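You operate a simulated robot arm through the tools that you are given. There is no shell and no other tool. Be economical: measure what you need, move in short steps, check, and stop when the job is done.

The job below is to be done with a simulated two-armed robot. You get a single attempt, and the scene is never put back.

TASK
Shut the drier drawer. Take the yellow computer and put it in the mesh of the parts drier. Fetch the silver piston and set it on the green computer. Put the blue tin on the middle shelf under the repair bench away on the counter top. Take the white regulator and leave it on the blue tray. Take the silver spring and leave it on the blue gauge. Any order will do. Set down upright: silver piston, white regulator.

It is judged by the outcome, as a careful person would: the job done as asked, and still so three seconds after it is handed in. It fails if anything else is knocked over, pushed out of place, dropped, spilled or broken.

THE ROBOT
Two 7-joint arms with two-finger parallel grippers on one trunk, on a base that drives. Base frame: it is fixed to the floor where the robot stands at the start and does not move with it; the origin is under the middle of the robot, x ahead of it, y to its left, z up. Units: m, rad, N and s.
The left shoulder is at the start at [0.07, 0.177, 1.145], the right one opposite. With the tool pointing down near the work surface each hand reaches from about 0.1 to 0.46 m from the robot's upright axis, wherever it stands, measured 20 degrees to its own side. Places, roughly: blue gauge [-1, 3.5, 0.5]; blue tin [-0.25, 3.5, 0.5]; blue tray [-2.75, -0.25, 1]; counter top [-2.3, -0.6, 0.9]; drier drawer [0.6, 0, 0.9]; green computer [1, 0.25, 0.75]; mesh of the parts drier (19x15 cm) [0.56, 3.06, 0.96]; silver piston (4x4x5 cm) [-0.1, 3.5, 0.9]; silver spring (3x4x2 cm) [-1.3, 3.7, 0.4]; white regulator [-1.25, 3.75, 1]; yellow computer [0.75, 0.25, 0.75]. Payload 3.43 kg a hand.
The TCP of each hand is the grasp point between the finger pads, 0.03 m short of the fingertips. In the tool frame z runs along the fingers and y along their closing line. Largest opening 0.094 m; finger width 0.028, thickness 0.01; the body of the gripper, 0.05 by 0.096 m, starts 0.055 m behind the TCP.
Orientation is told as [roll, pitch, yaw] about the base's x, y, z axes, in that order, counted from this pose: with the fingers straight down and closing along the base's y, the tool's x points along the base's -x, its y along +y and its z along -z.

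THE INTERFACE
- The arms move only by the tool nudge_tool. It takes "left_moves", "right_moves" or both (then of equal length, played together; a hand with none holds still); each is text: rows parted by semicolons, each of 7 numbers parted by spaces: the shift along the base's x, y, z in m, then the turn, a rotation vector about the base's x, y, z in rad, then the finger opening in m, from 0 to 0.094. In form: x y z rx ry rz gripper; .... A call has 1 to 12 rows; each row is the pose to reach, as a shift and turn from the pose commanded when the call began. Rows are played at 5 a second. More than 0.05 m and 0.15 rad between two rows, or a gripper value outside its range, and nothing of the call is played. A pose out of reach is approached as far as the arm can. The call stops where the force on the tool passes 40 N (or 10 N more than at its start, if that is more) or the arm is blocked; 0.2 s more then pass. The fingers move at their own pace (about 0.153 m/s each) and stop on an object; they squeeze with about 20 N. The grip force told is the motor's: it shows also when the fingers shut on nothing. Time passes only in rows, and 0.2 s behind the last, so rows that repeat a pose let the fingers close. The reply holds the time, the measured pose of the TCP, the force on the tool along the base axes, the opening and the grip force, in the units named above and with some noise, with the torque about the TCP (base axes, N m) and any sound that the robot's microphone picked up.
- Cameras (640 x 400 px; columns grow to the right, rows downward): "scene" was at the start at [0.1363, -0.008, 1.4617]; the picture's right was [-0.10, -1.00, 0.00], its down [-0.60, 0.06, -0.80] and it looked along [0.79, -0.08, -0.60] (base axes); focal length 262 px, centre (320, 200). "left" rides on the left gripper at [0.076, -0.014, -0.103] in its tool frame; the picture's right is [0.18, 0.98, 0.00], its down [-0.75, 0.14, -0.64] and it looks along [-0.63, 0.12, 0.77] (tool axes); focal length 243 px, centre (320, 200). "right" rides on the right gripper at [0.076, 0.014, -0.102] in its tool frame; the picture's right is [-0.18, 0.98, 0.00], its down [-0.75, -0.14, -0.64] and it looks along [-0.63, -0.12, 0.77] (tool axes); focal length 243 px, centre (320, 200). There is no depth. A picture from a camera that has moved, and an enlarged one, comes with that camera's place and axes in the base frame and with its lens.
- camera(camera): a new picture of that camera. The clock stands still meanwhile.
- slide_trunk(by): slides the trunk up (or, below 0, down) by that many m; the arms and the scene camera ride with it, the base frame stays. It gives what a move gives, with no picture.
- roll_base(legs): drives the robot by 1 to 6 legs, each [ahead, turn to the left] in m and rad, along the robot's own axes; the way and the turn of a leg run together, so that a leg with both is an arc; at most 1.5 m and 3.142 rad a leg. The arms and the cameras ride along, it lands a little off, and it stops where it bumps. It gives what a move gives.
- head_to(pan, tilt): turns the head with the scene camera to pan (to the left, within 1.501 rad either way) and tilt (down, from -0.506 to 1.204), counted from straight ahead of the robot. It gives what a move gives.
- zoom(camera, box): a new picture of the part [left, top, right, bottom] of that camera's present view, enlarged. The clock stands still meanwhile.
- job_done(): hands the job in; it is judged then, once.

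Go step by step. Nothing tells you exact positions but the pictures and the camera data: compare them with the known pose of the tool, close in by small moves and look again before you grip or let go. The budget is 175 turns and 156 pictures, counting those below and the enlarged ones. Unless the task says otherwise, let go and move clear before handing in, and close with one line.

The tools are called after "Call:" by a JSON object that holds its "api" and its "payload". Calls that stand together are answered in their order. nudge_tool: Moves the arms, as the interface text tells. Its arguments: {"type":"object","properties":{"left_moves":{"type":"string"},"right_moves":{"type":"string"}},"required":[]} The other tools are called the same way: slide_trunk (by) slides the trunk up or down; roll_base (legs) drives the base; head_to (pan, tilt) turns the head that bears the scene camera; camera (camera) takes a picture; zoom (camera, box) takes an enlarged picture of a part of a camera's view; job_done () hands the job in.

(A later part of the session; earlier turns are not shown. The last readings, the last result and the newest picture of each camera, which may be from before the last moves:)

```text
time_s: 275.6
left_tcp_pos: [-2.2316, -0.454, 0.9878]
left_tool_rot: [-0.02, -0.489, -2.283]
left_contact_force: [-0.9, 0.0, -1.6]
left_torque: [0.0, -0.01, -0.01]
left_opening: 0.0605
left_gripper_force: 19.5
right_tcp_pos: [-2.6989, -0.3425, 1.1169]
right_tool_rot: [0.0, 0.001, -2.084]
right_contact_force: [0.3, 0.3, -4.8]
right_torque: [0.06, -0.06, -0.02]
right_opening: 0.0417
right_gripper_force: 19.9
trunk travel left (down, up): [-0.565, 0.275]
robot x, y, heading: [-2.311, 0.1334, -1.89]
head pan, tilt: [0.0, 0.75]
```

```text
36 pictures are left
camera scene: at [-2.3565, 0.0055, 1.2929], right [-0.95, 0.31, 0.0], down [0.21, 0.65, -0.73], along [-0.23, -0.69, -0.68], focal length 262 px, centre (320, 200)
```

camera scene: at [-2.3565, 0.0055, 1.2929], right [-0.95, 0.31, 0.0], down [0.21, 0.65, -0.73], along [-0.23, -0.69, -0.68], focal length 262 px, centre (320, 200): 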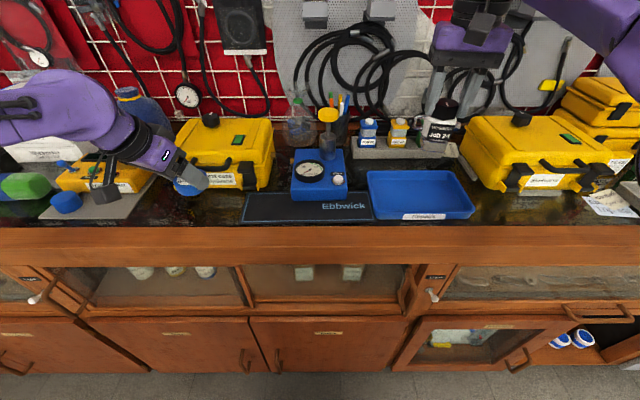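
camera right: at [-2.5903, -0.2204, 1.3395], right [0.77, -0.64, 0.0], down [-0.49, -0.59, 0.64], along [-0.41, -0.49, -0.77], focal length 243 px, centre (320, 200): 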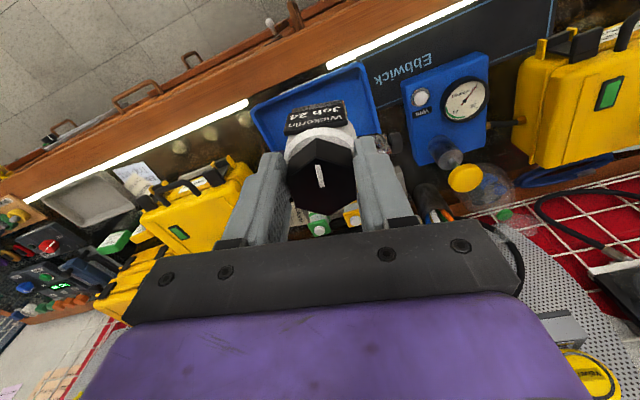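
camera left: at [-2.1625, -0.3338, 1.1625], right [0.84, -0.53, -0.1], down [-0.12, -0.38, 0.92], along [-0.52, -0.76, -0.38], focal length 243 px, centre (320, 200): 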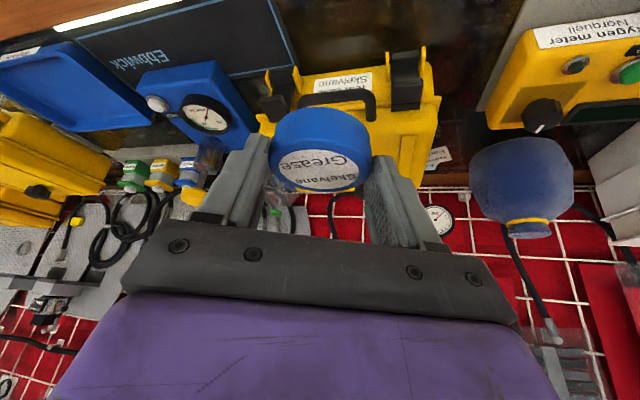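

Call:
{"api": "nudge_tool", "payload": {"left_moves": "0 0 -0.02 0 0 0 0; 0 0 -0.032 0 0 0 0; 0 0 -0.04 0 0 0 0; 0 0 -0.044 0 0 0 0; 0 0 -0.048 0 0 0 0", "right_moves": "0 0.004 -0.025 0 0 0 0; 0 0.004 -0.05 0 0 0 0; 0 0.004 -0.07 0 0 0 0; 0 0.004 -0.08 0 0 0 0; 0 0.004 -0.085 0 0 0 0"}}

Call:
{"api": "zoom", "payload": {"camera": "scene", "box": [120, 90, 500, 240]}}

Call:
{"api": "camera", "payload": {"camera": "right"}}

```text
time_s: 276.8
left_tcp_pos: [-2.231, -0.4533, 0.9389]
left_tool_rot: [-0.021, -0.49, -2.28]
left_contact_force: [0.2, 0.4, -1.1]
left_torque: [-0.02, 0.01, -0.01]
left_opening: 0.0603
left_gripper_force: 20.2
right_tcp_pos: [-2.6988, -0.339, 1.0303]
right_tool_rot: [0.0, 0.003, -2.084]
right_contact_force: [-0.2, 0.3, -5.4]
right_torque: [0.01, 0.01, 0.03]
right_opening: 0.0418
right_gripper_force: 20.1
trunk travel left (down, up): [-0.565, 0.275]
robot x, y, heading: [-2.31, 0.1316, -1.885]
head pan, tilt: [0.0, 0.75]
```

```text
1.68 times, centred on (310, 165) of scene
camera zoom: at [-2.3564, 0.0052, 1.2928], right [-0.95, 0.31, 0.0], down [0.21, 0.65, -0.73], along [-0.23, -0.69, -0.68], focal length 442 px, centre (337, 259)
```

zoom: 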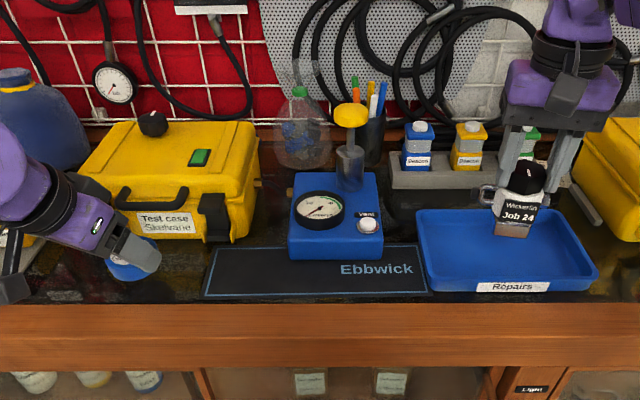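

```text
34 pictures are left
camera right: at [-2.6499, -0.2788, 1.1345], right [0.77, -0.64, 0.0], down [-0.49, -0.59, 0.64], along [-0.41, -0.49, -0.77], focal length 243 px, centre (320, 200)
```

right: 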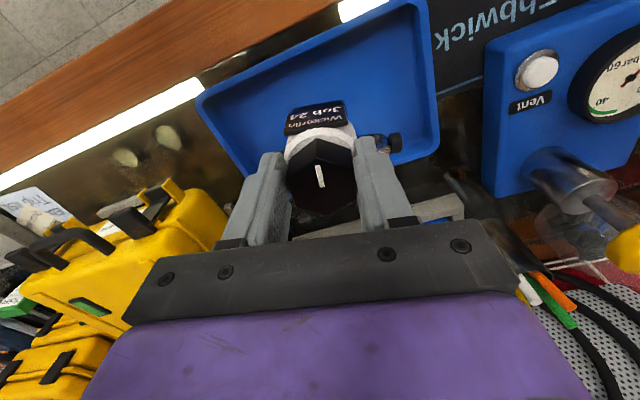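

Both near touchdown. Lowering further in small steps until contact.

Call:
{"api": "nudge_tool", "payload": {"left_moves": "0 0 -0.004 0 0 0 0; 0 0 -0.008 0 0 0 0; 0 0 -0.012 0 0 0 0; 0 0 -0.016 0 0 0 0"}}

Call:
{"api": "nudge_tool", "payload": {"right_moves": "0.003 0.01 -0.006 0 0 0 0; 0.006 0.019 -0.012 0 0 0 0; 0.006 0.019 -0.017 0 0 0 0; 0.006 0.019 -0.021 0 0 0 0; 0.006 0.019 -0.025 0 0 0 0"}}

Call:
{"api": "zoom", "payload": {"camera": "scene", "box": [120, 90, 500, 240]}}

```text
time_s: 277.8
left_tcp_pos: [-2.231, -0.4537, 0.9233]
left_tool_rot: [-0.018, -0.489, -2.284]
left_contact_force: [-0.4, -0.3, -0.4]
left_torque: [-0.04, 0.0, -0.03]
left_opening: 0.0603
left_gripper_force: 20.4
right_tcp_pos: [-2.6993, -0.3393, 1.0309]
right_tool_rot: [-0.001, 0.002, -2.084]
right_contact_force: [-0.1, 0.5, -4.2]
right_torque: [0.08, -0.03, -0.01]
right_opening: 0.0416
right_gripper_force: 19.9
trunk travel left (down, up): [-0.565, 0.275]
robot x, y, heading: [-2.3142, 0.1318, -1.891]
head pan, tilt: [0.0, 0.75]
```

```text
time_s: 279.0
left_tcp_pos: [-2.2316, -0.4536, 0.9229]
left_tool_rot: [-0.02, -0.487, -2.284]
left_contact_force: [-0.7, 0.3, -1.1]
left_torque: [0.04, 0.02, -0.02]
left_opening: 0.0602
left_gripper_force: 19.7
right_tcp_pos: [-2.6931, -0.32, 1.0058]
right_tool_rot: [0.0, 0.002, -2.084]
right_contact_force: [-0.7, -0.5, -4.8]
right_torque: [0.03, 0.01, 0.0]
right_opening: 0.0413
right_gripper_force: 19.3
trunk travel left (down, up): [-0.565, 0.275]
robot x, y, heading: [-2.3168, 0.1322, -1.891]
head pan, tilt: [0.0, 0.75]
```

```text
1.68 times, centred on (310, 165) of scene
camera zoom: at [-2.3566, 0.0052, 1.2928], right [-0.95, 0.31, 0.0], down [0.21, 0.65, -0.73], along [-0.23, -0.69, -0.68], focal length 442 px, centre (337, 259)
```

zoom: 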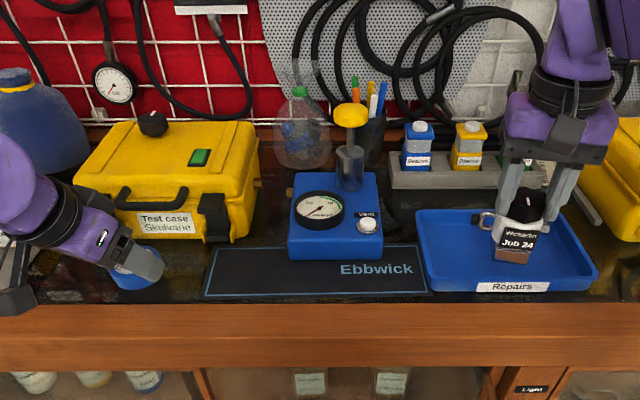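

The counter is lower than assumed (about 0.87), so I'll shift both items further back and continue down.

Call:
{"api": "nudge_tool", "payload": {"left_moves": "-0.005 -0.016 0 0 0 0 0; -0.0105 -0.032 0 0 0 0 0; -0.0105 -0.032 -0.006 0 0 0 0; -0.0105 -0.032 -0.01 0 0 0 0; -0.0105 -0.032 -0.014 0 0 0 0; -0.0105 -0.032 -0.018 0 0 0 0"}}

Call:
{"api": "nudge_tool", "payload": {"right_moves": "-0.013 -0.016 0 0 0 0 0; -0.027 -0.033 0 0 0 0 0; -0.027 -0.033 -0.006 0 0 0 0; -0.027 -0.033 -0.011 0 0 0 0; -0.027 -0.033 -0.015 0 0 0 0"}}

Call:
{"api": "zoom", "payload": {"camera": "scene", "box": [120, 90, 500, 240]}}

Call:
{"api": "camera", "payload": {"camera": "left"}}

```text
time_s: 280.4
left_tcp_pos: [-2.2425, -0.4853, 0.9089]
left_tool_rot: [-0.015, -0.496, -2.283]
left_contact_force: [0.6, -4.8, 18.5]
left_torque: [-0.49, 0.01, -0.08]
left_opening: 0.0609
left_gripper_force: 20.2
right_tcp_pos: [-2.6929, -0.3175, 1.0068]
right_tool_rot: [0.003, 0.001, -2.084]
right_contact_force: [-0.4, -0.8, -5.4]
right_torque: [0.02, 0.01, 0.02]
right_opening: 0.0414
right_gripper_force: 19.8
trunk travel left (down, up): [-0.565, 0.275]
robot x, y, heading: [-2.3143, 0.1324, -1.889]
head pan, tilt: [0.0, 0.75]
```

```text
time_s: 281.6
left_tcp_pos: [-2.2438, -0.4849, 0.9059]
left_tool_rot: [-0.016, -0.491, -2.283]
left_contact_force: [-0.3, -4.0, 14.7]
left_torque: [-0.43, -0.02, 0.02]
left_opening: 0.0602
left_gripper_force: 20.3
right_tcp_pos: [-2.7213, -0.3518, 0.9918]
right_tool_rot: [0.002, -0.001, -2.083]
right_contact_force: [-1.0, 0.1, -4.9]
right_torque: [0.04, 0.0, 0.0]
right_opening: 0.0417
right_gripper_force: 20.2
trunk travel left (down, up): [-0.565, 0.275]
robot x, y, heading: [-2.3174, 0.1314, -1.889]
head pan, tilt: [0.0, 0.75]
```

```text
1.68 times, centred on (310, 165) of scene
camera zoom: at [-2.357, 0.0072, 1.293], right [-0.95, 0.31, 0.0], down [0.21, 0.65, -0.73], along [-0.23, -0.69, -0.68], focal length 442 px, centre (337, 259)
```

zoom: 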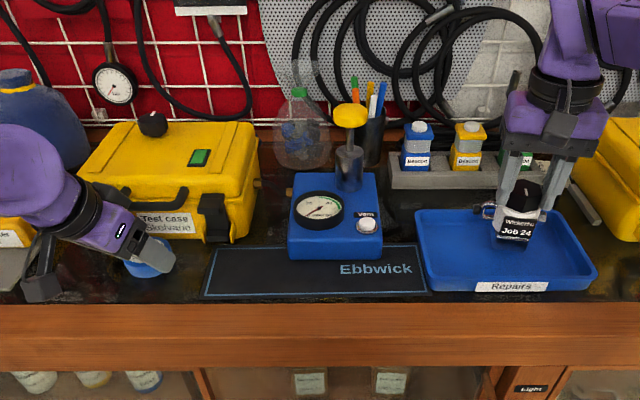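

```text
31 pictures are left
camera left: at [-2.1761, -0.3899, 0.9613], right [0.84, -0.53, -0.1], down [-0.12, -0.37, 0.92], along [-0.52, -0.76, -0.38], focal length 243 px, centre (320, 200)
```

left: 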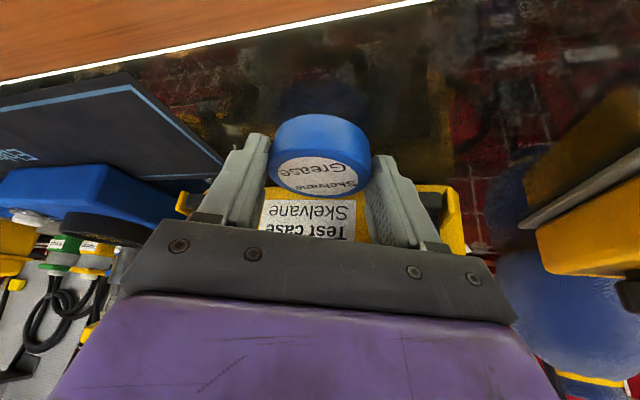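

The tin has touched the counter. Releasing it and withdrawing the left hand.

Call:
{"api": "nudge_tool", "payload": {"left_moves": "0 0 0.002 0 0 0 0.07; 0 0 0.002 0 0 0 0.09; 0 0 0.002 0 0 0 0.09; 0.006 0.01 0.03 0 0 0 0.09; 0.012 0.025 0.07 0 0 0 0.09; 0.02 0.05 0.11 0 0 0 0.09; 0.03 0.08 0.14 0 0 0 0.09"}}

Call:
{"api": "nudge_tool", "payload": {"right_moves": "0 0 -0.005 0 0 0 0; 0 0 -0.009 0 0 0 0; 0 0 -0.013 0 0 0 0; 0 0 -0.017 0 0 0 0"}}

Call:
{"api": "zoom", "payload": {"camera": "scene", "box": [120, 90, 500, 240]}}

```text
time_s: 282.5
left_tcp_pos: [-2.247, -0.4777, 0.9065]
left_tool_rot: [-0.023, -0.478, -2.288]
left_contact_force: [-13.3, 10.4, -5.8]
left_torque: [0.34, 0.2, -0.29]
left_opening: 0.0817
left_gripper_force: 0.0
right_tcp_pos: [-2.7237, -0.3496, 0.9904]
right_tool_rot: [0.002, 0.001, -2.084]
right_contact_force: [-0.1, -0.3, -4.2]
right_torque: [0.0, -0.01, 0.0]
right_opening: 0.0415
right_gripper_force: 20.0
trunk travel left (down, up): [-0.565, 0.275]
robot x, y, heading: [-2.3163, 0.1301, -1.892]
head pan, tilt: [0.0, 0.75]
stopped in row 4 (left hand): the force on the tool passed its limit at 44 N (the readings are from after the stop); the commanded pose is now the measured one
```

```text
time_s: 283.5
left_tcp_pos: [-2.2451, -0.481, 0.9084]
left_tool_rot: [-0.024, -0.478, -2.287]
left_contact_force: [-17.0, 11.5, -9.6]
left_torque: [0.5, 0.37, -0.38]
left_opening: 0.078
left_gripper_force: 0.0
right_tcp_pos: [-2.7225, -0.3515, 0.9742]
right_tool_rot: [0.003, 0.0, -2.083]
right_contact_force: [0.6, 1.5, 0.1]
right_torque: [0.12, 0.15, -0.04]
right_opening: 0.0416
right_gripper_force: 19.8
trunk travel left (down, up): [-0.565, 0.275]
robot x, y, heading: [-2.3148, 0.1346, -1.888]
head pan, tilt: [0.0, 0.75]
```

```text
1.68 times, centred on (310, 165) of scene
camera zoom: at [-2.3596, 0.0076, 1.2929], right [-0.95, 0.32, 0.0], down [0.22, 0.65, -0.73], along [-0.23, -0.69, -0.68], focal length 442 px, centre (337, 259)
```

zoom: 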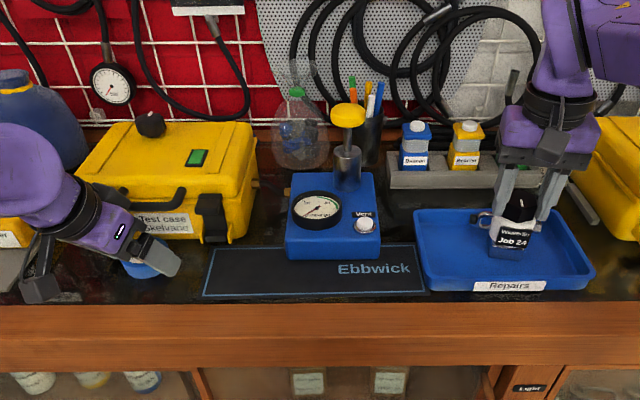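

A left finger touched the yellow case while opening wide; I'll narrow it, then lift away. The regulator is now resting on the tray.

Call:
{"api": "nudge_tool", "payload": {"left_moves": "0 0 0 0 0 0 0.072; 0 0 0 0 0 0 0.07; 0 0.002 0.01 0 0 0 0.07; 0.004 0.006 0.03 0 0 0 0.07; 0.01 0.02 0.07 0 0 0 0.07; 0.02 0.05 0.11 0 0 0 0.07; 0.03 0.08 0.14 0 0 0 0.07"}}

Call:
{"api": "zoom", "payload": {"camera": "scene", "box": [120, 90, 500, 240]}}

Call:
{"api": "camera", "payload": {"camera": "right"}}

```text
refused: row 6 steps farther than a row can; nothing moved
```

```text
1.68 times, centred on (310, 165) of scene
camera zoom: at [-2.3596, 0.0076, 1.2929], right [-0.95, 0.32, 0.0], down [0.22, 0.65, -0.73], along [-0.23, -0.69, -0.68], focal length 442 px, centre (337, 259)
```

zoom: 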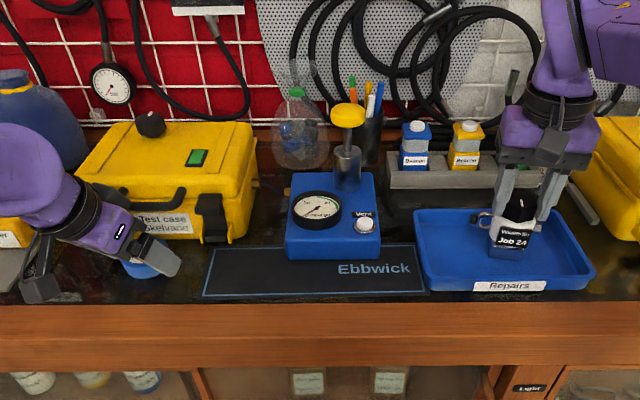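

```text
28 pictures are left
camera right: at [-2.6736, -0.2909, 1.0776], right [0.77, -0.64, 0.0], down [-0.5, -0.59, 0.64], along [-0.41, -0.49, -0.77], focal length 243 px, centre (320, 200)
```

right: 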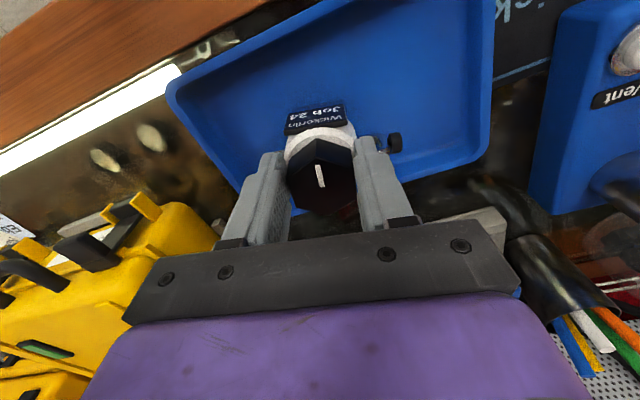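

Call:
{"api": "nudge_tool", "payload": {"left_moves": "0 0 0 0 0 0 0.072; 0 0 0 0 0 0 0.07; 0 0.002 0.01 0 0 0 0.07; 0.004 0.006 0.03 0 0 0 0.07; 0.01 0.02 0.06 0 0 0 0.07; 0.015 0.04 0.09 0 0 0 0.07; 0.02 0.06 0.12 0 0 0 0.07; 0.03 0.08 0.14 0 0 0 0.07"}}

Call:
{"api": "nudge_tool", "payload": {"right_moves": "0 0 -0.002 0 0 0 0.05; 0 0 -0.002 0 0 0 0.06; 0 0 0 0 0 0 0.06; 0 0 0.03 0 0 0 0.06; 0 0 0.06 0 0 0 0.06; 0 0 0.1 0 0 0 0.06; 0.01 0.03 0.13 0 0 0 0.06"}}

Call:
{"api": "zoom", "payload": {"camera": "scene", "box": [120, 90, 500, 240]}}

```text
time_s: 285.3
left_tcp_pos: [-2.2111, -0.401, 1.0479]
left_tool_rot: [-0.025, -0.481, -2.283]
left_contact_force: [-0.1, 0.0, 0.0]
left_torque: [0.0, 0.02, -0.02]
left_opening: 0.0697
left_gripper_force: 0.1
right_tcp_pos: [-2.7197, -0.3513, 0.974]
right_tool_rot: [0.0, 0.003, -2.084]
right_contact_force: [-0.7, 2.1, -2.5]
right_torque: [0.16, -0.07, 0.01]
right_opening: 0.0414
right_gripper_force: 19.6
trunk travel left (down, up): [-0.565, 0.275]
robot x, y, heading: [-2.311, 0.133, -1.889]
head pan, tilt: [0.0, 0.75]
```

```text
time_s: 286.9
left_tcp_pos: [-2.2131, -0.3983, 1.0494]
left_tool_rot: [-0.024, -0.485, -2.283]
left_contact_force: [0.9, 0.4, 0.0]
left_torque: [0.0, 0.0, 0.01]
left_opening: 0.0698
left_gripper_force: 0.0
right_tcp_pos: [-2.7091, -0.3205, 1.1057]
right_tool_rot: [0.003, -0.002, -2.084]
right_contact_force: [0.2, 0.0, -0.3]
right_torque: [-0.01, 0.01, 0.03]
right_opening: 0.0602
right_gripper_force: 0.1
trunk travel left (down, up): [-0.565, 0.275]
robot x, y, heading: [-2.316, 0.1324, -1.889]
head pan, tilt: [0.0, 0.75]
```

```text
1.68 times, centred on (310, 165) of scene
camera zoom: at [-2.3557, 0.0095, 1.2932], right [-0.95, 0.32, 0.0], down [0.21, 0.65, -0.73], along [-0.23, -0.7, -0.68], focal length 442 px, centre (337, 259)
```

zoom: 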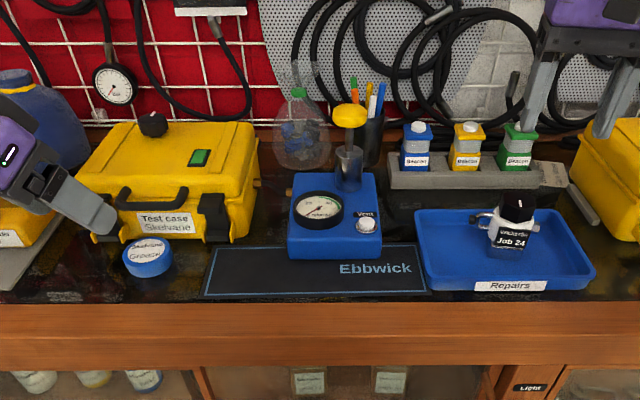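

Tin and regulator are placed well. Now off to fetch the piston: driving back to the repair bench.

Call:
{"api": "roll_base", "payload": {"legs": [[-0.4, 0], [0, 2.064], [1.5, 0], [0.724, 0], [0, 1.495]]}}

Call:
{"api": "roll_base", "payload": {"legs": [[1.45, 0], [0, -0.413]]}}

Call:
{"api": "slide_trunk", "payload": {"by": 0.08}}

Call:
{"api": "head_to", "payload": {"pan": 0, "tilt": 0.55}}

Call:
{"api": "camera", "payload": {"camera": "scene"}}

```text
time_s: 308.5
left_tcp_pos: [-0.3286, 1.3672, 1.047]
left_tool_rot: [-0.024, -0.483, 1.301]
left_contact_force: [0.1, -0.5, 1.1]
left_torque: [-0.02, 0.03, 0.02]
left_opening: 0.0702
left_gripper_force: 0.0
right_tcp_pos: [0.1533, 1.5078, 1.1032]
right_tool_rot: [0.001, 0.002, 1.5]
right_contact_force: [0.7, 0.1, 0.8]
right_torque: [0.01, 0.02, 0.02]
right_opening: 0.0599
right_gripper_force: 0.0
trunk travel left (down, up): [-0.565, 0.275]
robot x, y, heading: [-0.0101, 0.9296, 1.695]
head pan, tilt: [0.0, 0.75]
```

```text
time_s: 317.0
left_tcp_pos: [-0.3068, 2.8951, 1.048]
left_tool_rot: [-0.025, -0.481, 0.889]
left_contact_force: [-0.4, -1.0, -0.6]
left_torque: [-0.03, 0.02, 0.0]
left_opening: 0.0702
left_gripper_force: 0.0
right_tcp_pos: [0.1937, 2.8335, 1.1036]
right_tool_rot: [0.003, -0.001, 1.093]
right_contact_force: [0.1, 0.8, -0.1]
right_torque: [0.0, 0.01, -0.03]
right_opening: 0.0599
right_gripper_force: 0.0
trunk travel left (down, up): [-0.565, 0.275]
robot x, y, heading: [-0.1864, 2.364, 1.283]
head pan, tilt: [0.0, 0.75]
```

```text
time_s: 318.1
left_tcp_pos: [-0.3065, 2.8944, 1.128]
left_tool_rot: [-0.024, -0.483, 0.892]
left_contact_force: [-0.3, -0.2, 0.6]
left_torque: [0.01, 0.02, 0.0]
left_opening: 0.07
left_gripper_force: 0.2
right_tcp_pos: [0.1935, 2.8327, 1.183]
right_tool_rot: [0.001, 0.002, 1.092]
right_contact_force: [-0.5, 0.4, 0.7]
right_torque: [-0.01, 0.01, 0.0]
right_opening: 0.0599
right_gripper_force: 0.0
trunk travel left (down, up): [-0.645, 0.195]
robot x, y, heading: [-0.1865, 2.3644, 1.283]
head pan, tilt: [0.0, 0.75]
```

```text
time_s: 318.9
left_tcp_pos: [-0.3058, 2.8942, 1.1281]
left_tool_rot: [-0.023, -0.481, 0.892]
left_contact_force: [-0.3, -0.6, 0.3]
left_torque: [0.02, -0.02, -0.02]
left_opening: 0.0698
left_gripper_force: 0.1
right_tcp_pos: [0.1923, 2.833, 1.1833]
right_tool_rot: [0.0, 0.0, 1.091]
right_contact_force: [0.1, 0.6, 0.5]
right_torque: [-0.03, 0.0, 0.02]
right_opening: 0.06
right_gripper_force: 0.0
trunk travel left (down, up): [-0.645, 0.195]
robot x, y, heading: [-0.1853, 2.3656, 1.285]
head pan, tilt: [0.0, 0.55]
```

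```text
26 pictures are left
camera scene: at [-0.1489, 2.4999, 1.3902], right [0.96, -0.28, 0.0], down [-0.15, -0.5, -0.85], along [0.24, 0.82, -0.52], focal length 262 px, centre (320, 200)
```

scene: 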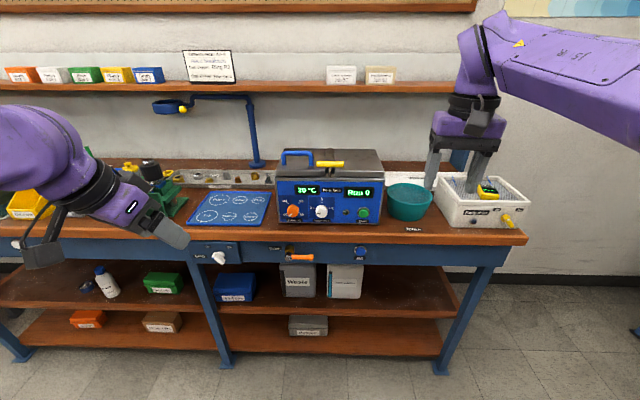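

Call:
{"api": "zoom", "payload": {"camera": "scene", "box": [150, 80, 310, 240]}}

```text
2.50 times, centred on (230, 160) of scene
camera zoom: at [-0.1489, 2.4999, 1.3902], right [0.96, -0.28, 0.0], down [-0.15, -0.5, -0.85], along [0.24, 0.82, -0.52], focal length 656 px, centre (545, 300)
```

zoom: 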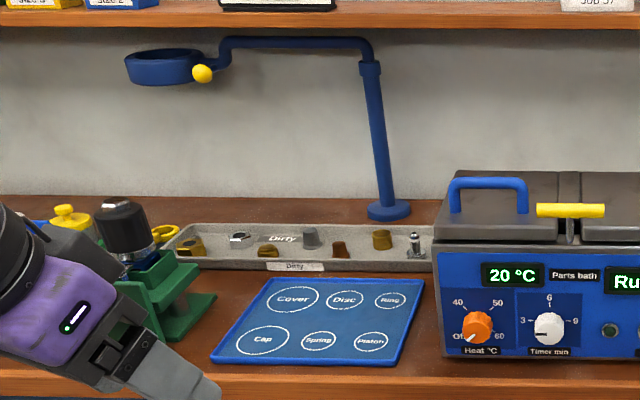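

Call:
{"api": "zoom", "payload": {"camera": "scene", "box": [215, 160, 275, 200]}}

```text
10.00 times, centred on (245, 180) of scene
camera zoom: at [-0.1489, 2.4999, 1.3902], right [0.96, -0.28, 0.0], down [-0.15, -0.5, -0.85], along [0.24, 0.82, -0.52], focal length 2623 px, centre (1070, 400)
```

zoom: 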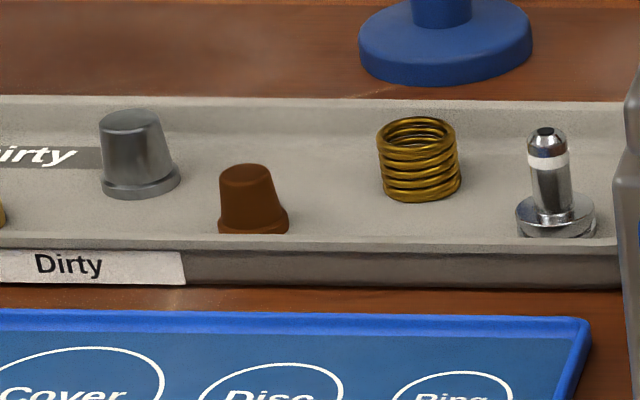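

The piston is the flanged silver piece at about (-0.08, 3.495), stem at z≈0.91. I'll drive up to it, with the right hand raised clear of the parts bath.

Call:
{"api": "nudge_tool", "payload": {"right_moves": "0 0 0.04 0 0 0 0.06; 0 0 0.07 0 0 0 0.06"}}

Call:
{"api": "roll_base", "payload": {"legs": [[0.33, -0.02]]}}

Call:
{"api": "camera", "payload": {"camera": "left"}}

```text
time_s: 319.5
left_tcp_pos: [-0.3074, 2.8939, 1.1267]
left_tool_rot: [-0.026, -0.481, 0.891]
left_contact_force: [-0.1, 1.5, 0.0]
left_torque: [-0.01, 0.0, -0.01]
left_opening: 0.0701
left_gripper_force: 0.1
right_tcp_pos: [0.1919, 2.8339, 1.254]
right_tool_rot: [0.0, 0.002, 1.093]
right_contact_force: [-0.5, -0.6, 0.7]
right_torque: [-0.01, -0.03, -0.02]
right_opening: 0.0599
right_gripper_force: 0.1
trunk travel left (down, up): [-0.645, 0.195]
robot x, y, heading: [-0.184, 2.3651, 1.282]
head pan, tilt: [0.0, 0.55]
```

```text
time_s: 321.6
left_tcp_pos: [-0.2006, 3.2104, 1.1285]
left_tool_rot: [-0.025, -0.482, 0.871]
left_contact_force: [-0.4, 0.1, 0.5]
left_torque: [-0.01, -0.01, 0.0]
left_opening: 0.07
left_gripper_force: 0.1
right_tcp_pos: [0.2976, 3.1422, 1.2552]
right_tool_rot: [0.002, 0.0, 1.071]
right_contact_force: [-0.6, -0.2, 0.7]
right_torque: [-0.01, 0.0, 0.02]
right_opening: 0.06
right_gripper_force: 0.0
trunk travel left (down, up): [-0.645, 0.195]
robot x, y, heading: [-0.0942, 2.6801, 1.266]
head pan, tilt: [0.0, 0.55]
```

```text
23 pictures are left
camera left: at [-0.2659, 3.1146, 1.184], right [-0.85, 0.52, -0.11], down [0.12, 0.39, 0.91], along [0.51, 0.77, -0.39], focal length 243 px, centre (320, 200)
```

left: 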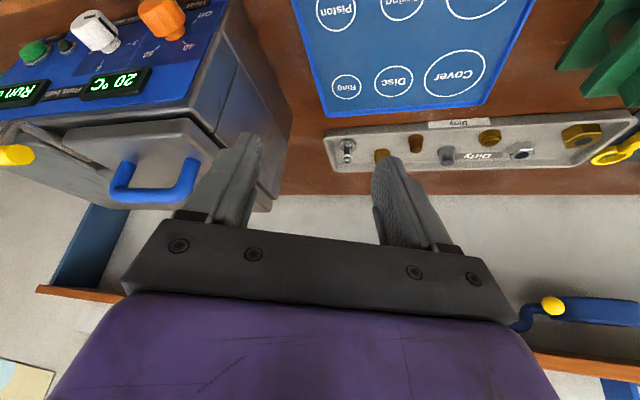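

Call:
{"api": "nudge_tool", "payload": {"left_moves": "0.02 0.04 0 0 0 0 0.07; 0.04 0.08 -0.01 0 0 0 0.07; 0.06 0.12 -0.025 0 0 0 0.06; 0.075 0.15 -0.055 0 0 0 0.05; 0.085 0.175 -0.085 0 0 0 0.05; 0.09 0.19 -0.105 0 0 0 0.05; 0.09 0.19 -0.105 0 0 0 0.05"}}

Call:
{"api": "camera", "payload": {"camera": "left"}}

Call:
{"api": "camera", "payload": {"camera": "scene"}}

```text
time_s: 323.2
left_tcp_pos: [-0.1101, 3.4008, 1.023]
left_tool_rot: [-0.026, -0.483, 0.873]
left_contact_force: [0.3, 0.3, 0.7]
left_torque: [-0.01, 0.02, 0.0]
left_opening: 0.05
left_gripper_force: 0.1
right_tcp_pos: [0.2983, 3.1403, 1.2536]
right_tool_rot: [0.003, 0.001, 1.074]
right_contact_force: [0.1, 0.0, 0.5]
right_torque: [-0.01, 0.0, 0.02]
right_opening: 0.06
right_gripper_force: 0.1
trunk travel left (down, up): [-0.645, 0.195]
robot x, y, heading: [-0.0922, 2.6757, 1.267]
head pan, tilt: [0.0, 0.55]
```

```text
22 pictures are left
camera left: at [-0.1752, 3.3041, 1.0791], right [-0.85, 0.52, -0.11], down [0.12, 0.39, 0.92], along [0.51, 0.77, -0.39], focal length 243 px, centre (320, 200)
```

left: 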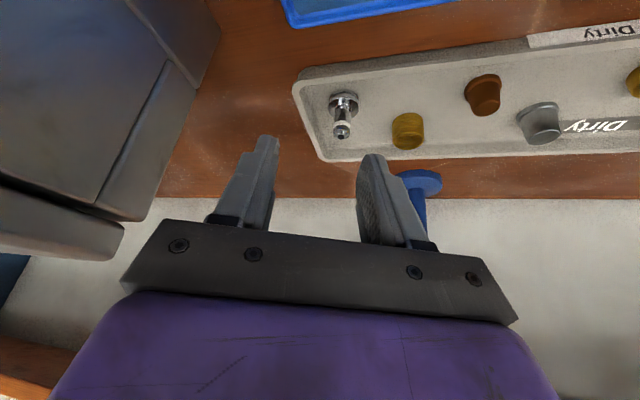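

```text
21 pictures are left
camera scene: at [-0.0502, 2.8137, 1.3904], right [0.95, -0.3, 0.0], down [-0.16, -0.5, -0.85], along [0.26, 0.81, -0.52], focal length 262 px, centre (320, 200)
```

scene: 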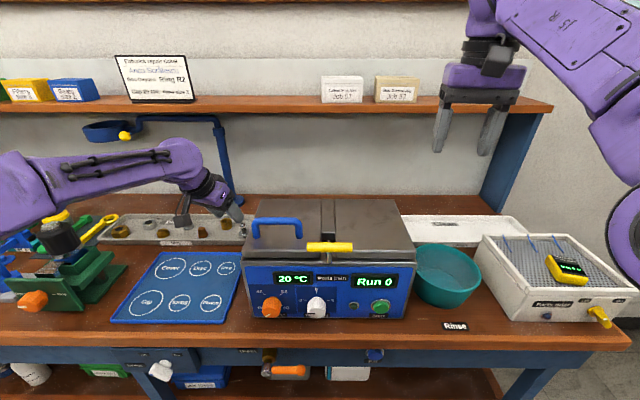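

Piston located at about (-0.080, 3.472). Moving just above it.

Call:
{"api": "nudge_tool", "payload": {"left_moves": "0.01 0.03 -0.01 0 0 0 0.042; 0.023 0.063 -0.03 0 0 0 0.042; 0.023 0.063 -0.045 0 0 0 0.042; 0.023 0.063 -0.045 0 0 0 0.042"}}

Call:
{"api": "camera", "payload": {"camera": "left"}}

```text
time_s: 324.2
left_tcp_pos: [-0.0857, 3.465, 0.9767]
left_tool_rot: [-0.024, -0.483, 0.872]
left_contact_force: [0.9, -0.4, 0.4]
left_torque: [0.01, -0.01, 0.0]
left_opening: 0.0421
left_gripper_force: 0.1
right_tcp_pos: [0.2989, 3.1408, 1.2547]
right_tool_rot: [0.0, 0.0, 1.072]
right_contact_force: [-0.4, -0.1, 0.2]
right_torque: [0.02, -0.02, -0.05]
right_opening: 0.06
right_gripper_force: 0.1
trunk travel left (down, up): [-0.645, 0.195]
robot x, y, heading: [-0.0921, 2.6803, 1.27]
head pan, tilt: [0.0, 0.55]
```

```text
20 pictures are left
camera left: at [-0.152, 3.3677, 1.0336], right [-0.85, 0.52, -0.11], down [0.12, 0.39, 0.91], along [0.51, 0.77, -0.39], focal length 243 px, centre (320, 200)
```

left: 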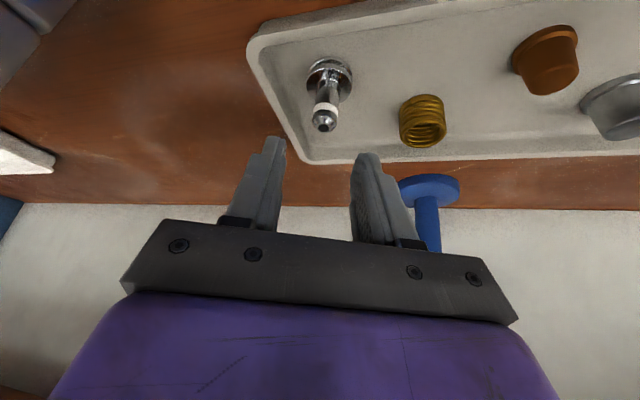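

Aligned. Descend and grip the stem.

Call:
{"api": "nudge_tool", "payload": {"left_moves": "-0.001 0 -0.015 0 0 0 0.042; -0.001 0 -0.03 0 0 0 0.042; -0.001 0 -0.041 0 0 0 0.042; -0.001 0 -0.041 0 0 0 0.042"}}

Call:
{"api": "camera", "payload": {"camera": "left"}}

```text
time_s: 325.2
left_tcp_pos: [-0.0876, 3.4639, 0.9376]
left_tool_rot: [-0.023, -0.481, 0.872]
left_contact_force: [-0.3, -1.1, -0.1]
left_torque: [0.02, 0.02, 0.0]
left_opening: 0.0421
left_gripper_force: 0.1
right_tcp_pos: [0.2991, 3.1414, 1.2556]
right_tool_rot: [0.002, 0.001, 1.074]
right_contact_force: [0.1, -0.3, -0.1]
right_torque: [0.01, 0.01, -0.02]
right_opening: 0.06
right_gripper_force: 0.0
trunk travel left (down, up): [-0.645, 0.195]
robot x, y, heading: [-0.0956, 2.6852, 1.266]
head pan, tilt: [0.0, 0.55]
```

```text
19 pictures are left
camera left: at [-0.1535, 3.3676, 0.9931], right [-0.85, 0.52, -0.11], down [0.12, 0.39, 0.91], along [0.51, 0.77, -0.39], focal length 243 px, centre (320, 200)
```

left: 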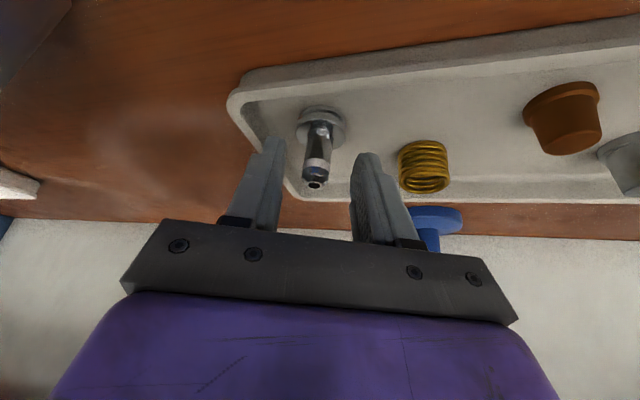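

Call:
{"api": "nudge_tool", "payload": {"left_moves": "0 0 -0.003 0 0 0 0.03; 0 0 -0.003 0 0 0 0; 0 0 -0.003 0 0 0 0; 0 0 0.01 0 0 0 0; 0 0 0.03 0 0 0 0; 0 0 0.06 0 0 0 0; 0 0 0.08 0 0 0 0"}}

Call:
{"api": "camera", "payload": {"camera": "left"}}

```text
time_s: 326.8
left_tcp_pos: [-0.0894, 3.4638, 1.0173]
left_tool_rot: [-0.024, -0.482, 0.873]
left_contact_force: [-0.4, 0.2, -0.9]
left_torque: [-0.03, 0.01, 0.01]
left_opening: 0.0143
left_gripper_force: 19.4
right_tcp_pos: [0.2969, 3.1416, 1.2535]
right_tool_rot: [0.002, 0.001, 1.074]
right_contact_force: [-0.4, -0.5, -0.2]
right_torque: [0.02, 0.01, -0.02]
right_opening: 0.0599
right_gripper_force: 0.0
trunk travel left (down, up): [-0.645, 0.195]
robot x, y, heading: [-0.094, 2.6793, 1.264]
head pan, tilt: [0.0, 0.55]
```

```text
18 pictures are left
camera left: at [-0.1537, 3.3675, 1.0734], right [-0.85, 0.51, -0.11], down [0.12, 0.39, 0.91], along [0.51, 0.77, -0.39], focal length 243 px, centre (320, 200)
```

left: 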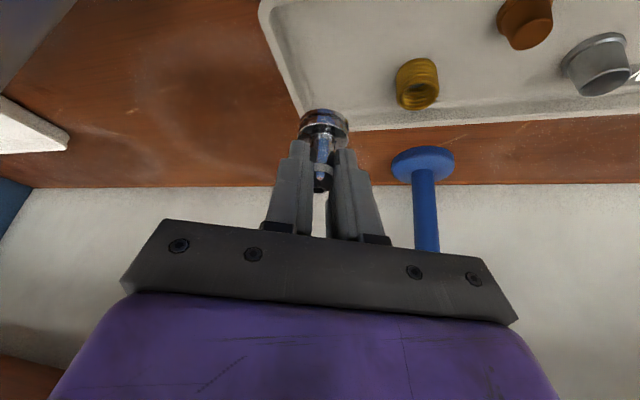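

Piston held. Retract and drive to the drier bench.

Call:
{"api": "nudge_tool", "payload": {"left_moves": "-0.01 -0.03 0.02 0 0 0 0; -0.022 -0.065 0.04 0 0 0 0; -0.035 -0.1 0.06 0 0 0 0; -0.05 -0.135 0.08 0 0 0 0; -0.07 -0.175 0.1 0 0 0 0; -0.09 -0.215 0.11 0 0 0 0; -0.11 -0.255 0.11 0 0 0 0"}}

Call:
{"api": "roll_base", "payload": {"legs": [[-0.4, 0], [0, -2.86], [1.5, 0]]}}

```text
time_s: 328.4
left_tcp_pos: [-0.1993, 3.2088, 1.1279]
left_tool_rot: [-0.02, -0.484, 0.871]
left_contact_force: [0.4, 0.2, -0.4]
left_torque: [0.02, 0.02, 0.0]
left_opening: 0.0144
left_gripper_force: 19.9
right_tcp_pos: [0.2967, 3.1401, 1.2536]
right_tool_rot: [-0.001, -0.001, 1.073]
right_contact_force: [-0.2, 0.4, -0.4]
right_torque: [0.03, -0.02, 0.01]
right_opening: 0.06
right_gripper_force: 0.1
trunk travel left (down, up): [-0.645, 0.195]
robot x, y, heading: [-0.0906, 2.6801, 1.262]
head pan, tilt: [0.0, 0.55]
```

```text
time_s: 344.7
left_tcp_pos: [-0.0021, 0.3185, 1.1269]
left_tool_rot: [-0.024, -0.48, -1.986]
left_contact_force: [-0.5, -0.1, -0.4]
left_torque: [-0.02, -0.01, -0.01]
left_opening: 0.0145
left_gripper_force: 20.1
right_tcp_pos: [-0.497, 0.2457, 1.2545]
right_tool_rot: [0.004, 0.001, -1.785]
right_contact_force: [-0.3, -0.1, -1.5]
right_torque: [0.0, -0.03, 0.0]
right_opening: 0.0598
right_gripper_force: 0.1
trunk travel left (down, up): [-0.645, 0.195]
robot x, y, heading: [-0.2514, 0.7972, -1.592]
head pan, tilt: [0.0, 0.55]
```

Call:
{"api": "roll_base", "payload": {"legs": [[0, 0.415], [0.633, 0], [0, 0.877]]}}

Call:
{"api": "head_to", "payload": {"pan": 0.1, "tilt": 0.65}}

Call:
{"api": "camera", "payload": {"camera": "scene"}}

```text
time_s: 351.8
left_tcp_pos: [0.5223, 0.3153, 1.1272]
left_tool_rot: [-0.025, -0.482, -0.698]
left_contact_force: [-0.3, 0.6, -0.7]
left_torque: [-0.01, -0.02, 0.01]
left_opening: 0.0146
left_gripper_force: 20.1
right_tcp_pos: [0.4562, -0.1816, 1.2545]
right_tool_rot: [0.0, 0.0, -0.496]
right_contact_force: [0.1, 0.3, 0.2]
right_torque: [0.01, -0.02, -0.01]
right_opening: 0.06
right_gripper_force: 0.0
trunk travel left (down, up): [-0.645, 0.195]
robot x, y, heading: [-0.0078, 0.207, -0.307]
head pan, tilt: [0.0, 0.55]
```

```text
time_s: 352.4
left_tcp_pos: [0.5231, 0.315, 1.1278]
left_tool_rot: [-0.023, -0.481, -0.697]
left_contact_force: [-0.2, 0.4, 0.2]
left_torque: [-0.02, 0.04, 0.0]
left_opening: 0.0144
left_gripper_force: 20.2
right_tcp_pos: [0.4573, -0.1802, 1.254]
right_tool_rot: [0.004, 0.0, -0.494]
right_contact_force: [-0.5, -0.5, 0.5]
right_torque: [0.0, 0.01, -0.01]
right_opening: 0.0599
right_gripper_force: 0.1
trunk travel left (down, up): [-0.645, 0.195]
robot x, y, heading: [-0.0052, 0.2056, -0.301]
head pan, tilt: [0.099, 0.649]
```

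```text
17 pictures are left
camera scene: at [0.1268, 0.1755, 1.3815], right [-0.2, -0.98, 0.0], down [-0.59, 0.12, -0.8], along [0.78, -0.16, -0.6], focal length 262 px, centre (320, 200)
```

scene: 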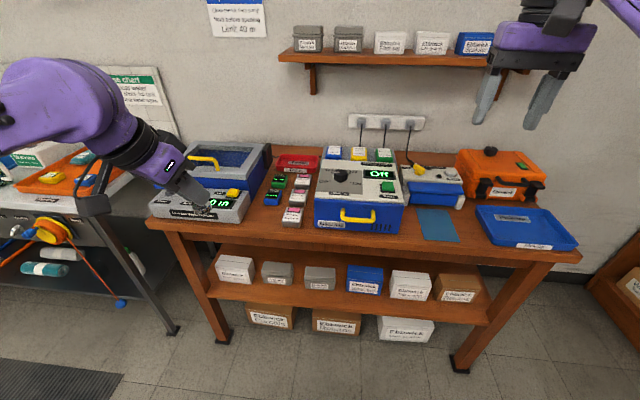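

Call:
{"api": "zoom", "payload": {"camera": "scene", "box": [190, 130, 340, 230]}}

```text
4.00 times, centred on (265, 180) of scene
camera zoom: at [0.1268, 0.1755, 1.3815], right [-0.2, -0.98, 0.0], down [-0.59, 0.12, -0.8], along [0.78, -0.16, -0.6], focal length 1049 px, centre (540, 280)
```

zoom: 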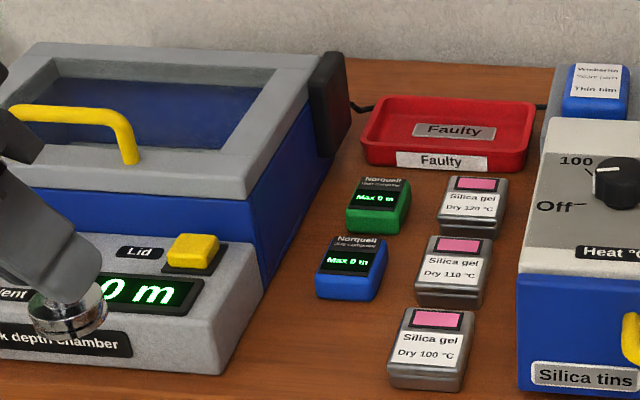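

Green computer at about (0.947, 0.156), top about 0.865. I'll turn the tool so that the hand stays clear of the depth chamber, then drive forward 0.3.

Call:
{"api": "nudge_tool", "payload": {"left_moves": "0 0 0 0 0 0.12 0; 0 0 0 0 0 0.24 0; 0 0 0 0 0 0.36 0; 0 0 0 0 0 0.48 0; 0 0 0 0 0 0.48 0"}}

Call:
{"api": "roll_base", "payload": {"legs": [[0.3, 0]]}}

Call:
{"api": "camera", "payload": {"camera": "left"}}

Call:
{"api": "camera", "payload": {"camera": "scene"}}

```text
time_s: 353.6
left_tcp_pos: [0.5236, 0.3153, 1.127]
left_tool_rot: [-0.024, -0.481, -0.215]
left_contact_force: [-0.1, 0.6, -0.8]
left_torque: [0.01, -0.01, 0.0]
left_opening: 0.0146
left_gripper_force: 20.0
right_tcp_pos: [0.4562, -0.1824, 1.2548]
right_tool_rot: [0.002, -0.001, -0.495]
right_contact_force: [-0.2, -0.9, 0.3]
right_torque: [0.01, -0.01, 0.0]
right_opening: 0.0602
right_gripper_force: 0.1
trunk travel left (down, up): [-0.645, 0.195]
robot x, y, heading: [-0.0055, 0.2074, -0.303]
head pan, tilt: [0.099, 0.649]
```

```text
time_s: 355.7
left_tcp_pos: [0.8078, 0.2266, 1.1282]
left_tool_rot: [-0.024, -0.482, -0.215]
left_contact_force: [0.3, -0.2, -0.9]
left_torque: [0.01, 0.03, 0.0]
left_opening: 0.0145
left_gripper_force: 20.3
right_tcp_pos: [0.7426, -0.2688, 1.2541]
right_tool_rot: [0.002, 0.002, -0.493]
right_contact_force: [-0.9, 0.0, 0.2]
right_torque: [0.01, 0.01, 0.01]
right_opening: 0.0601
right_gripper_force: 0.0
trunk travel left (down, up): [-0.645, 0.195]
robot x, y, heading: [0.2817, 0.1207, -0.302]
head pan, tilt: [0.099, 0.649]
```

```text
15 pictures are left
camera left: at [0.6932, 0.239, 1.184], right [0.06, 0.99, -0.11], down [0.4, 0.07, 0.92], along [0.92, -0.1, -0.39], focal length 243 px, centre (320, 200)
```

left: 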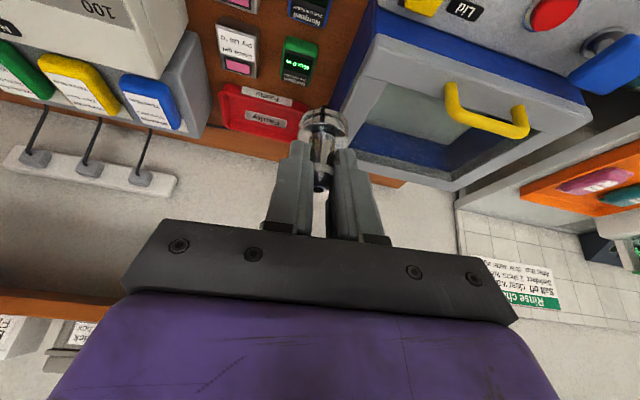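

```text
14 pictures are left
camera scene: at [0.4118, 0.0866, 1.3816], right [-0.2, -0.98, 0.0], down [-0.59, 0.12, -0.8], along [0.78, -0.16, -0.6], focal length 262 px, centre (320, 200)
```

scene: 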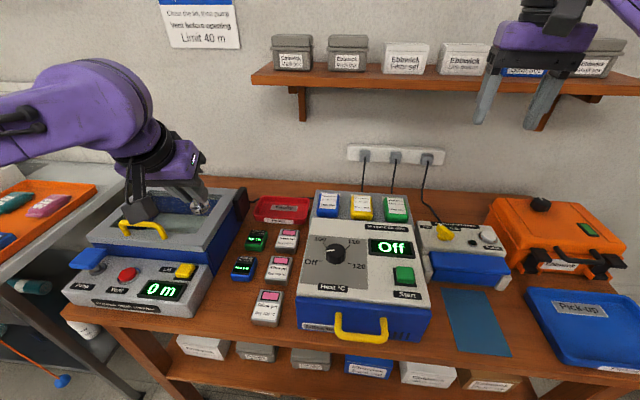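

Green computer refined to (0.943, 0.158). Moving the piston above it and partly down.

Call:
{"api": "nudge_tool", "payload": {"left_moves": "0.042 -0.021 0 0 0 0 0; 0.084 -0.043 0 0 0 0 0; 0.125 -0.064 0 0 0 0 0; 0.125 -0.064 -0.045 0 0 0 0; 0.125 -0.064 -0.09 0 0 0 0; 0.125 -0.064 -0.13 0 0 0 0; 0.125 -0.064 -0.165 0 0 0 0; 0.125 -0.064 -0.165 0 0 0 0"}}

Call:
{"api": "camera", "payload": {"camera": "left"}}

Call:
{"api": "zoom", "payload": {"camera": "scene", "box": [180, 150, 330, 270]}}

```text
time_s: 357.5
left_tcp_pos: [0.9336, 0.1627, 0.9626]
left_tool_rot: [-0.025, -0.481, -0.213]
left_contact_force: [0.4, 0.1, -0.3]
left_torque: [0.05, -0.04, -0.02]
left_opening: 0.0142
left_gripper_force: 20.2
right_tcp_pos: [0.7422, -0.2699, 1.2539]
right_tool_rot: [0.002, -0.002, -0.494]
right_contact_force: [0.4, 0.9, -0.3]
right_torque: [-0.04, 0.0, 0.03]
right_opening: 0.0601
right_gripper_force: 0.1
trunk travel left (down, up): [-0.645, 0.195]
robot x, y, heading: [0.2787, 0.1174, -0.304]
head pan, tilt: [0.099, 0.649]
```

```text
13 pictures are left
camera left: at [0.8183, 0.1748, 1.0188], right [0.06, 0.99, -0.11], down [0.4, 0.07, 0.92], along [0.92, -0.1, -0.39], focal length 243 px, centre (320, 200)
```

left: 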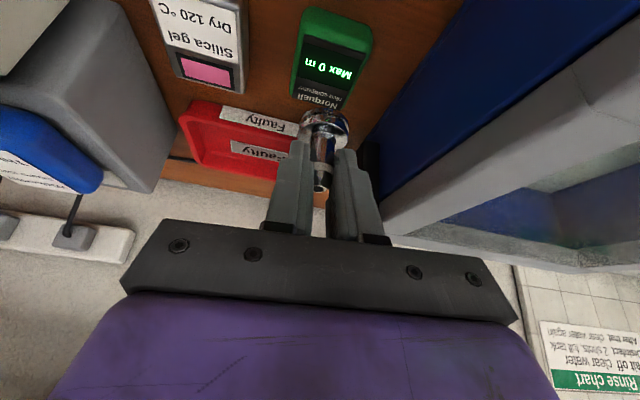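

```text
3.33 times, centred on (255, 210) of scene
camera zoom: at [0.412, 0.0864, 1.3815], right [-0.2, -0.98, 0.0], down [-0.59, 0.12, -0.8], along [0.78, -0.16, -0.6], focal length 874 px, centre (537, 167)
```

zoom: 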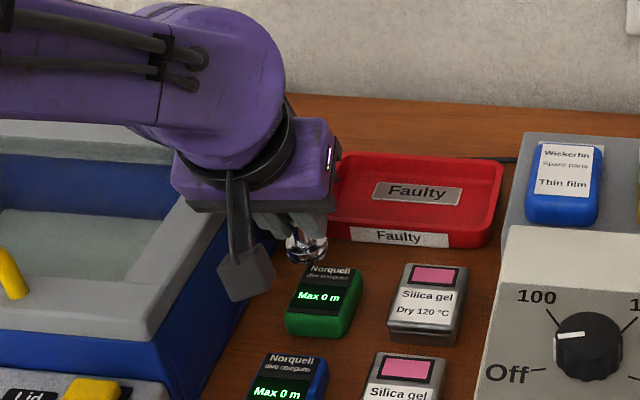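

I'll shift 1.1 cm toward the computer's centre, then lower.

Call:
{"api": "nudge_tool", "payload": {"left_moves": "-0.011 -0.003 -0.01 0 0 0 0; -0.011 -0.003 -0.022 0 0 0 0; -0.011 -0.003 -0.03 0 0 0 0; -0.011 -0.003 -0.034 0 0 0 0; -0.011 -0.003 -0.034 0 0 0 0"}}

Call:
{"api": "camera", "payload": {"camera": "left"}}

Call:
{"api": "zoom", "payload": {"camera": "scene", "box": [220, 190, 300, 260]}}

```text
time_s: 358.7
left_tcp_pos: [0.9227, 0.1591, 0.9279]
left_tool_rot: [-0.022, -0.483, -0.215]
left_contact_force: [0.0, 0.4, 0.1]
left_torque: [-0.05, 0.0, -0.03]
left_opening: 0.0144
left_gripper_force: 20.0
right_tcp_pos: [0.7426, -0.2709, 1.2547]
right_tool_rot: [0.001, 0.0, -0.495]
right_contact_force: [0.4, -0.5, 0.0]
right_torque: [0.0, 0.0, 0.0]
right_opening: 0.06
right_gripper_force: 0.0
trunk travel left (down, up): [-0.645, 0.195]
robot x, y, heading: [0.2805, 0.1198, -0.303]
head pan, tilt: [0.099, 0.649]
```

```text
11 pictures are left
camera left: at [0.808, 0.1718, 0.9846], right [0.06, 0.99, -0.11], down [0.4, 0.07, 0.91], along [0.92, -0.1, -0.39], focal length 243 px, centre (320, 200)
```

left: 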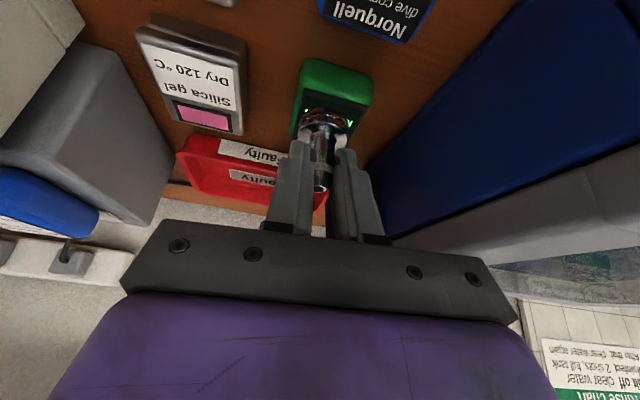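

```text
5.71 times, centred on (260, 225) of scene
camera zoom: at [0.4124, 0.0864, 1.3815], right [-0.2, -0.98, 0.0], down [-0.59, 0.12, -0.8], along [0.78, -0.16, -0.6], focal length 1499 px, centre (663, 57)
```

zoom: 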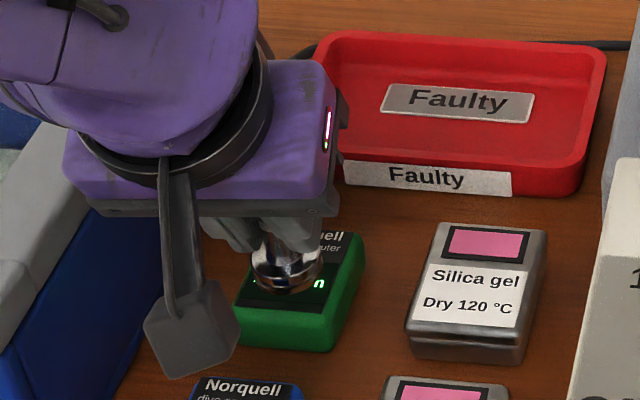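

Centred over the green computer. Lower until contact.

Call:
{"api": "nudge_tool", "payload": {"left_moves": "0 -0.002 -0.005 0 0 0 0; 0 -0.002 -0.009 0 0 0 0; 0 -0.002 -0.012 0 0 0 0; 0 -0.002 -0.015 0 0 0 0"}}

```text
time_s: 359.7
left_tcp_pos: [0.9226, 0.1568, 0.9163]
left_tool_rot: [-0.024, -0.487, -0.216]
left_contact_force: [0.9, 0.2, 10.4]
left_torque: [0.09, -0.2, -0.03]
left_opening: 0.0148
left_gripper_force: 20.1
right_tcp_pos: [0.7404, -0.2686, 1.2556]
right_tool_rot: [0.001, -0.001, -0.493]
right_contact_force: [0.6, 0.3, -0.5]
right_torque: [0.0, 0.0, 0.02]
right_opening: 0.0598
right_gripper_force: 0.0
trunk travel left (down, up): [-0.645, 0.195]
robot x, y, heading: [0.2822, 0.1173, -0.304]
head pan, tilt: [0.099, 0.649]
```

Contact at about 10 N. A check view before releasing.

Call:
{"api": "zoom", "payload": {"camera": "left", "box": [240, 40, 420, 210]}}

```text
2.35 times, centred on (330, 125) of left
camera zoom: at [0.8072, 0.1695, 0.9714], right [0.06, 0.99, -0.11], down [0.39, 0.07, 0.92], along [0.92, -0.1, -0.39], focal length 571 px, centre (296, 376)
```

zoom: 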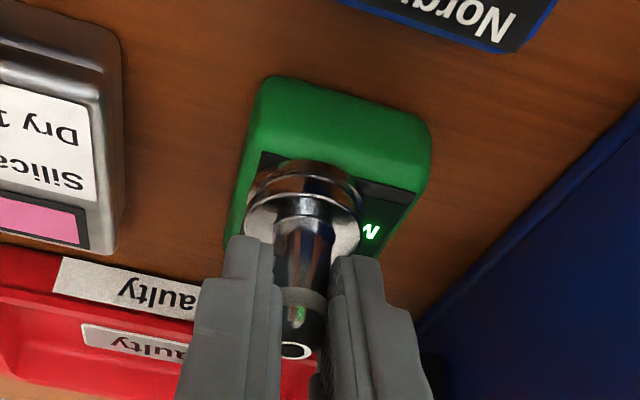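

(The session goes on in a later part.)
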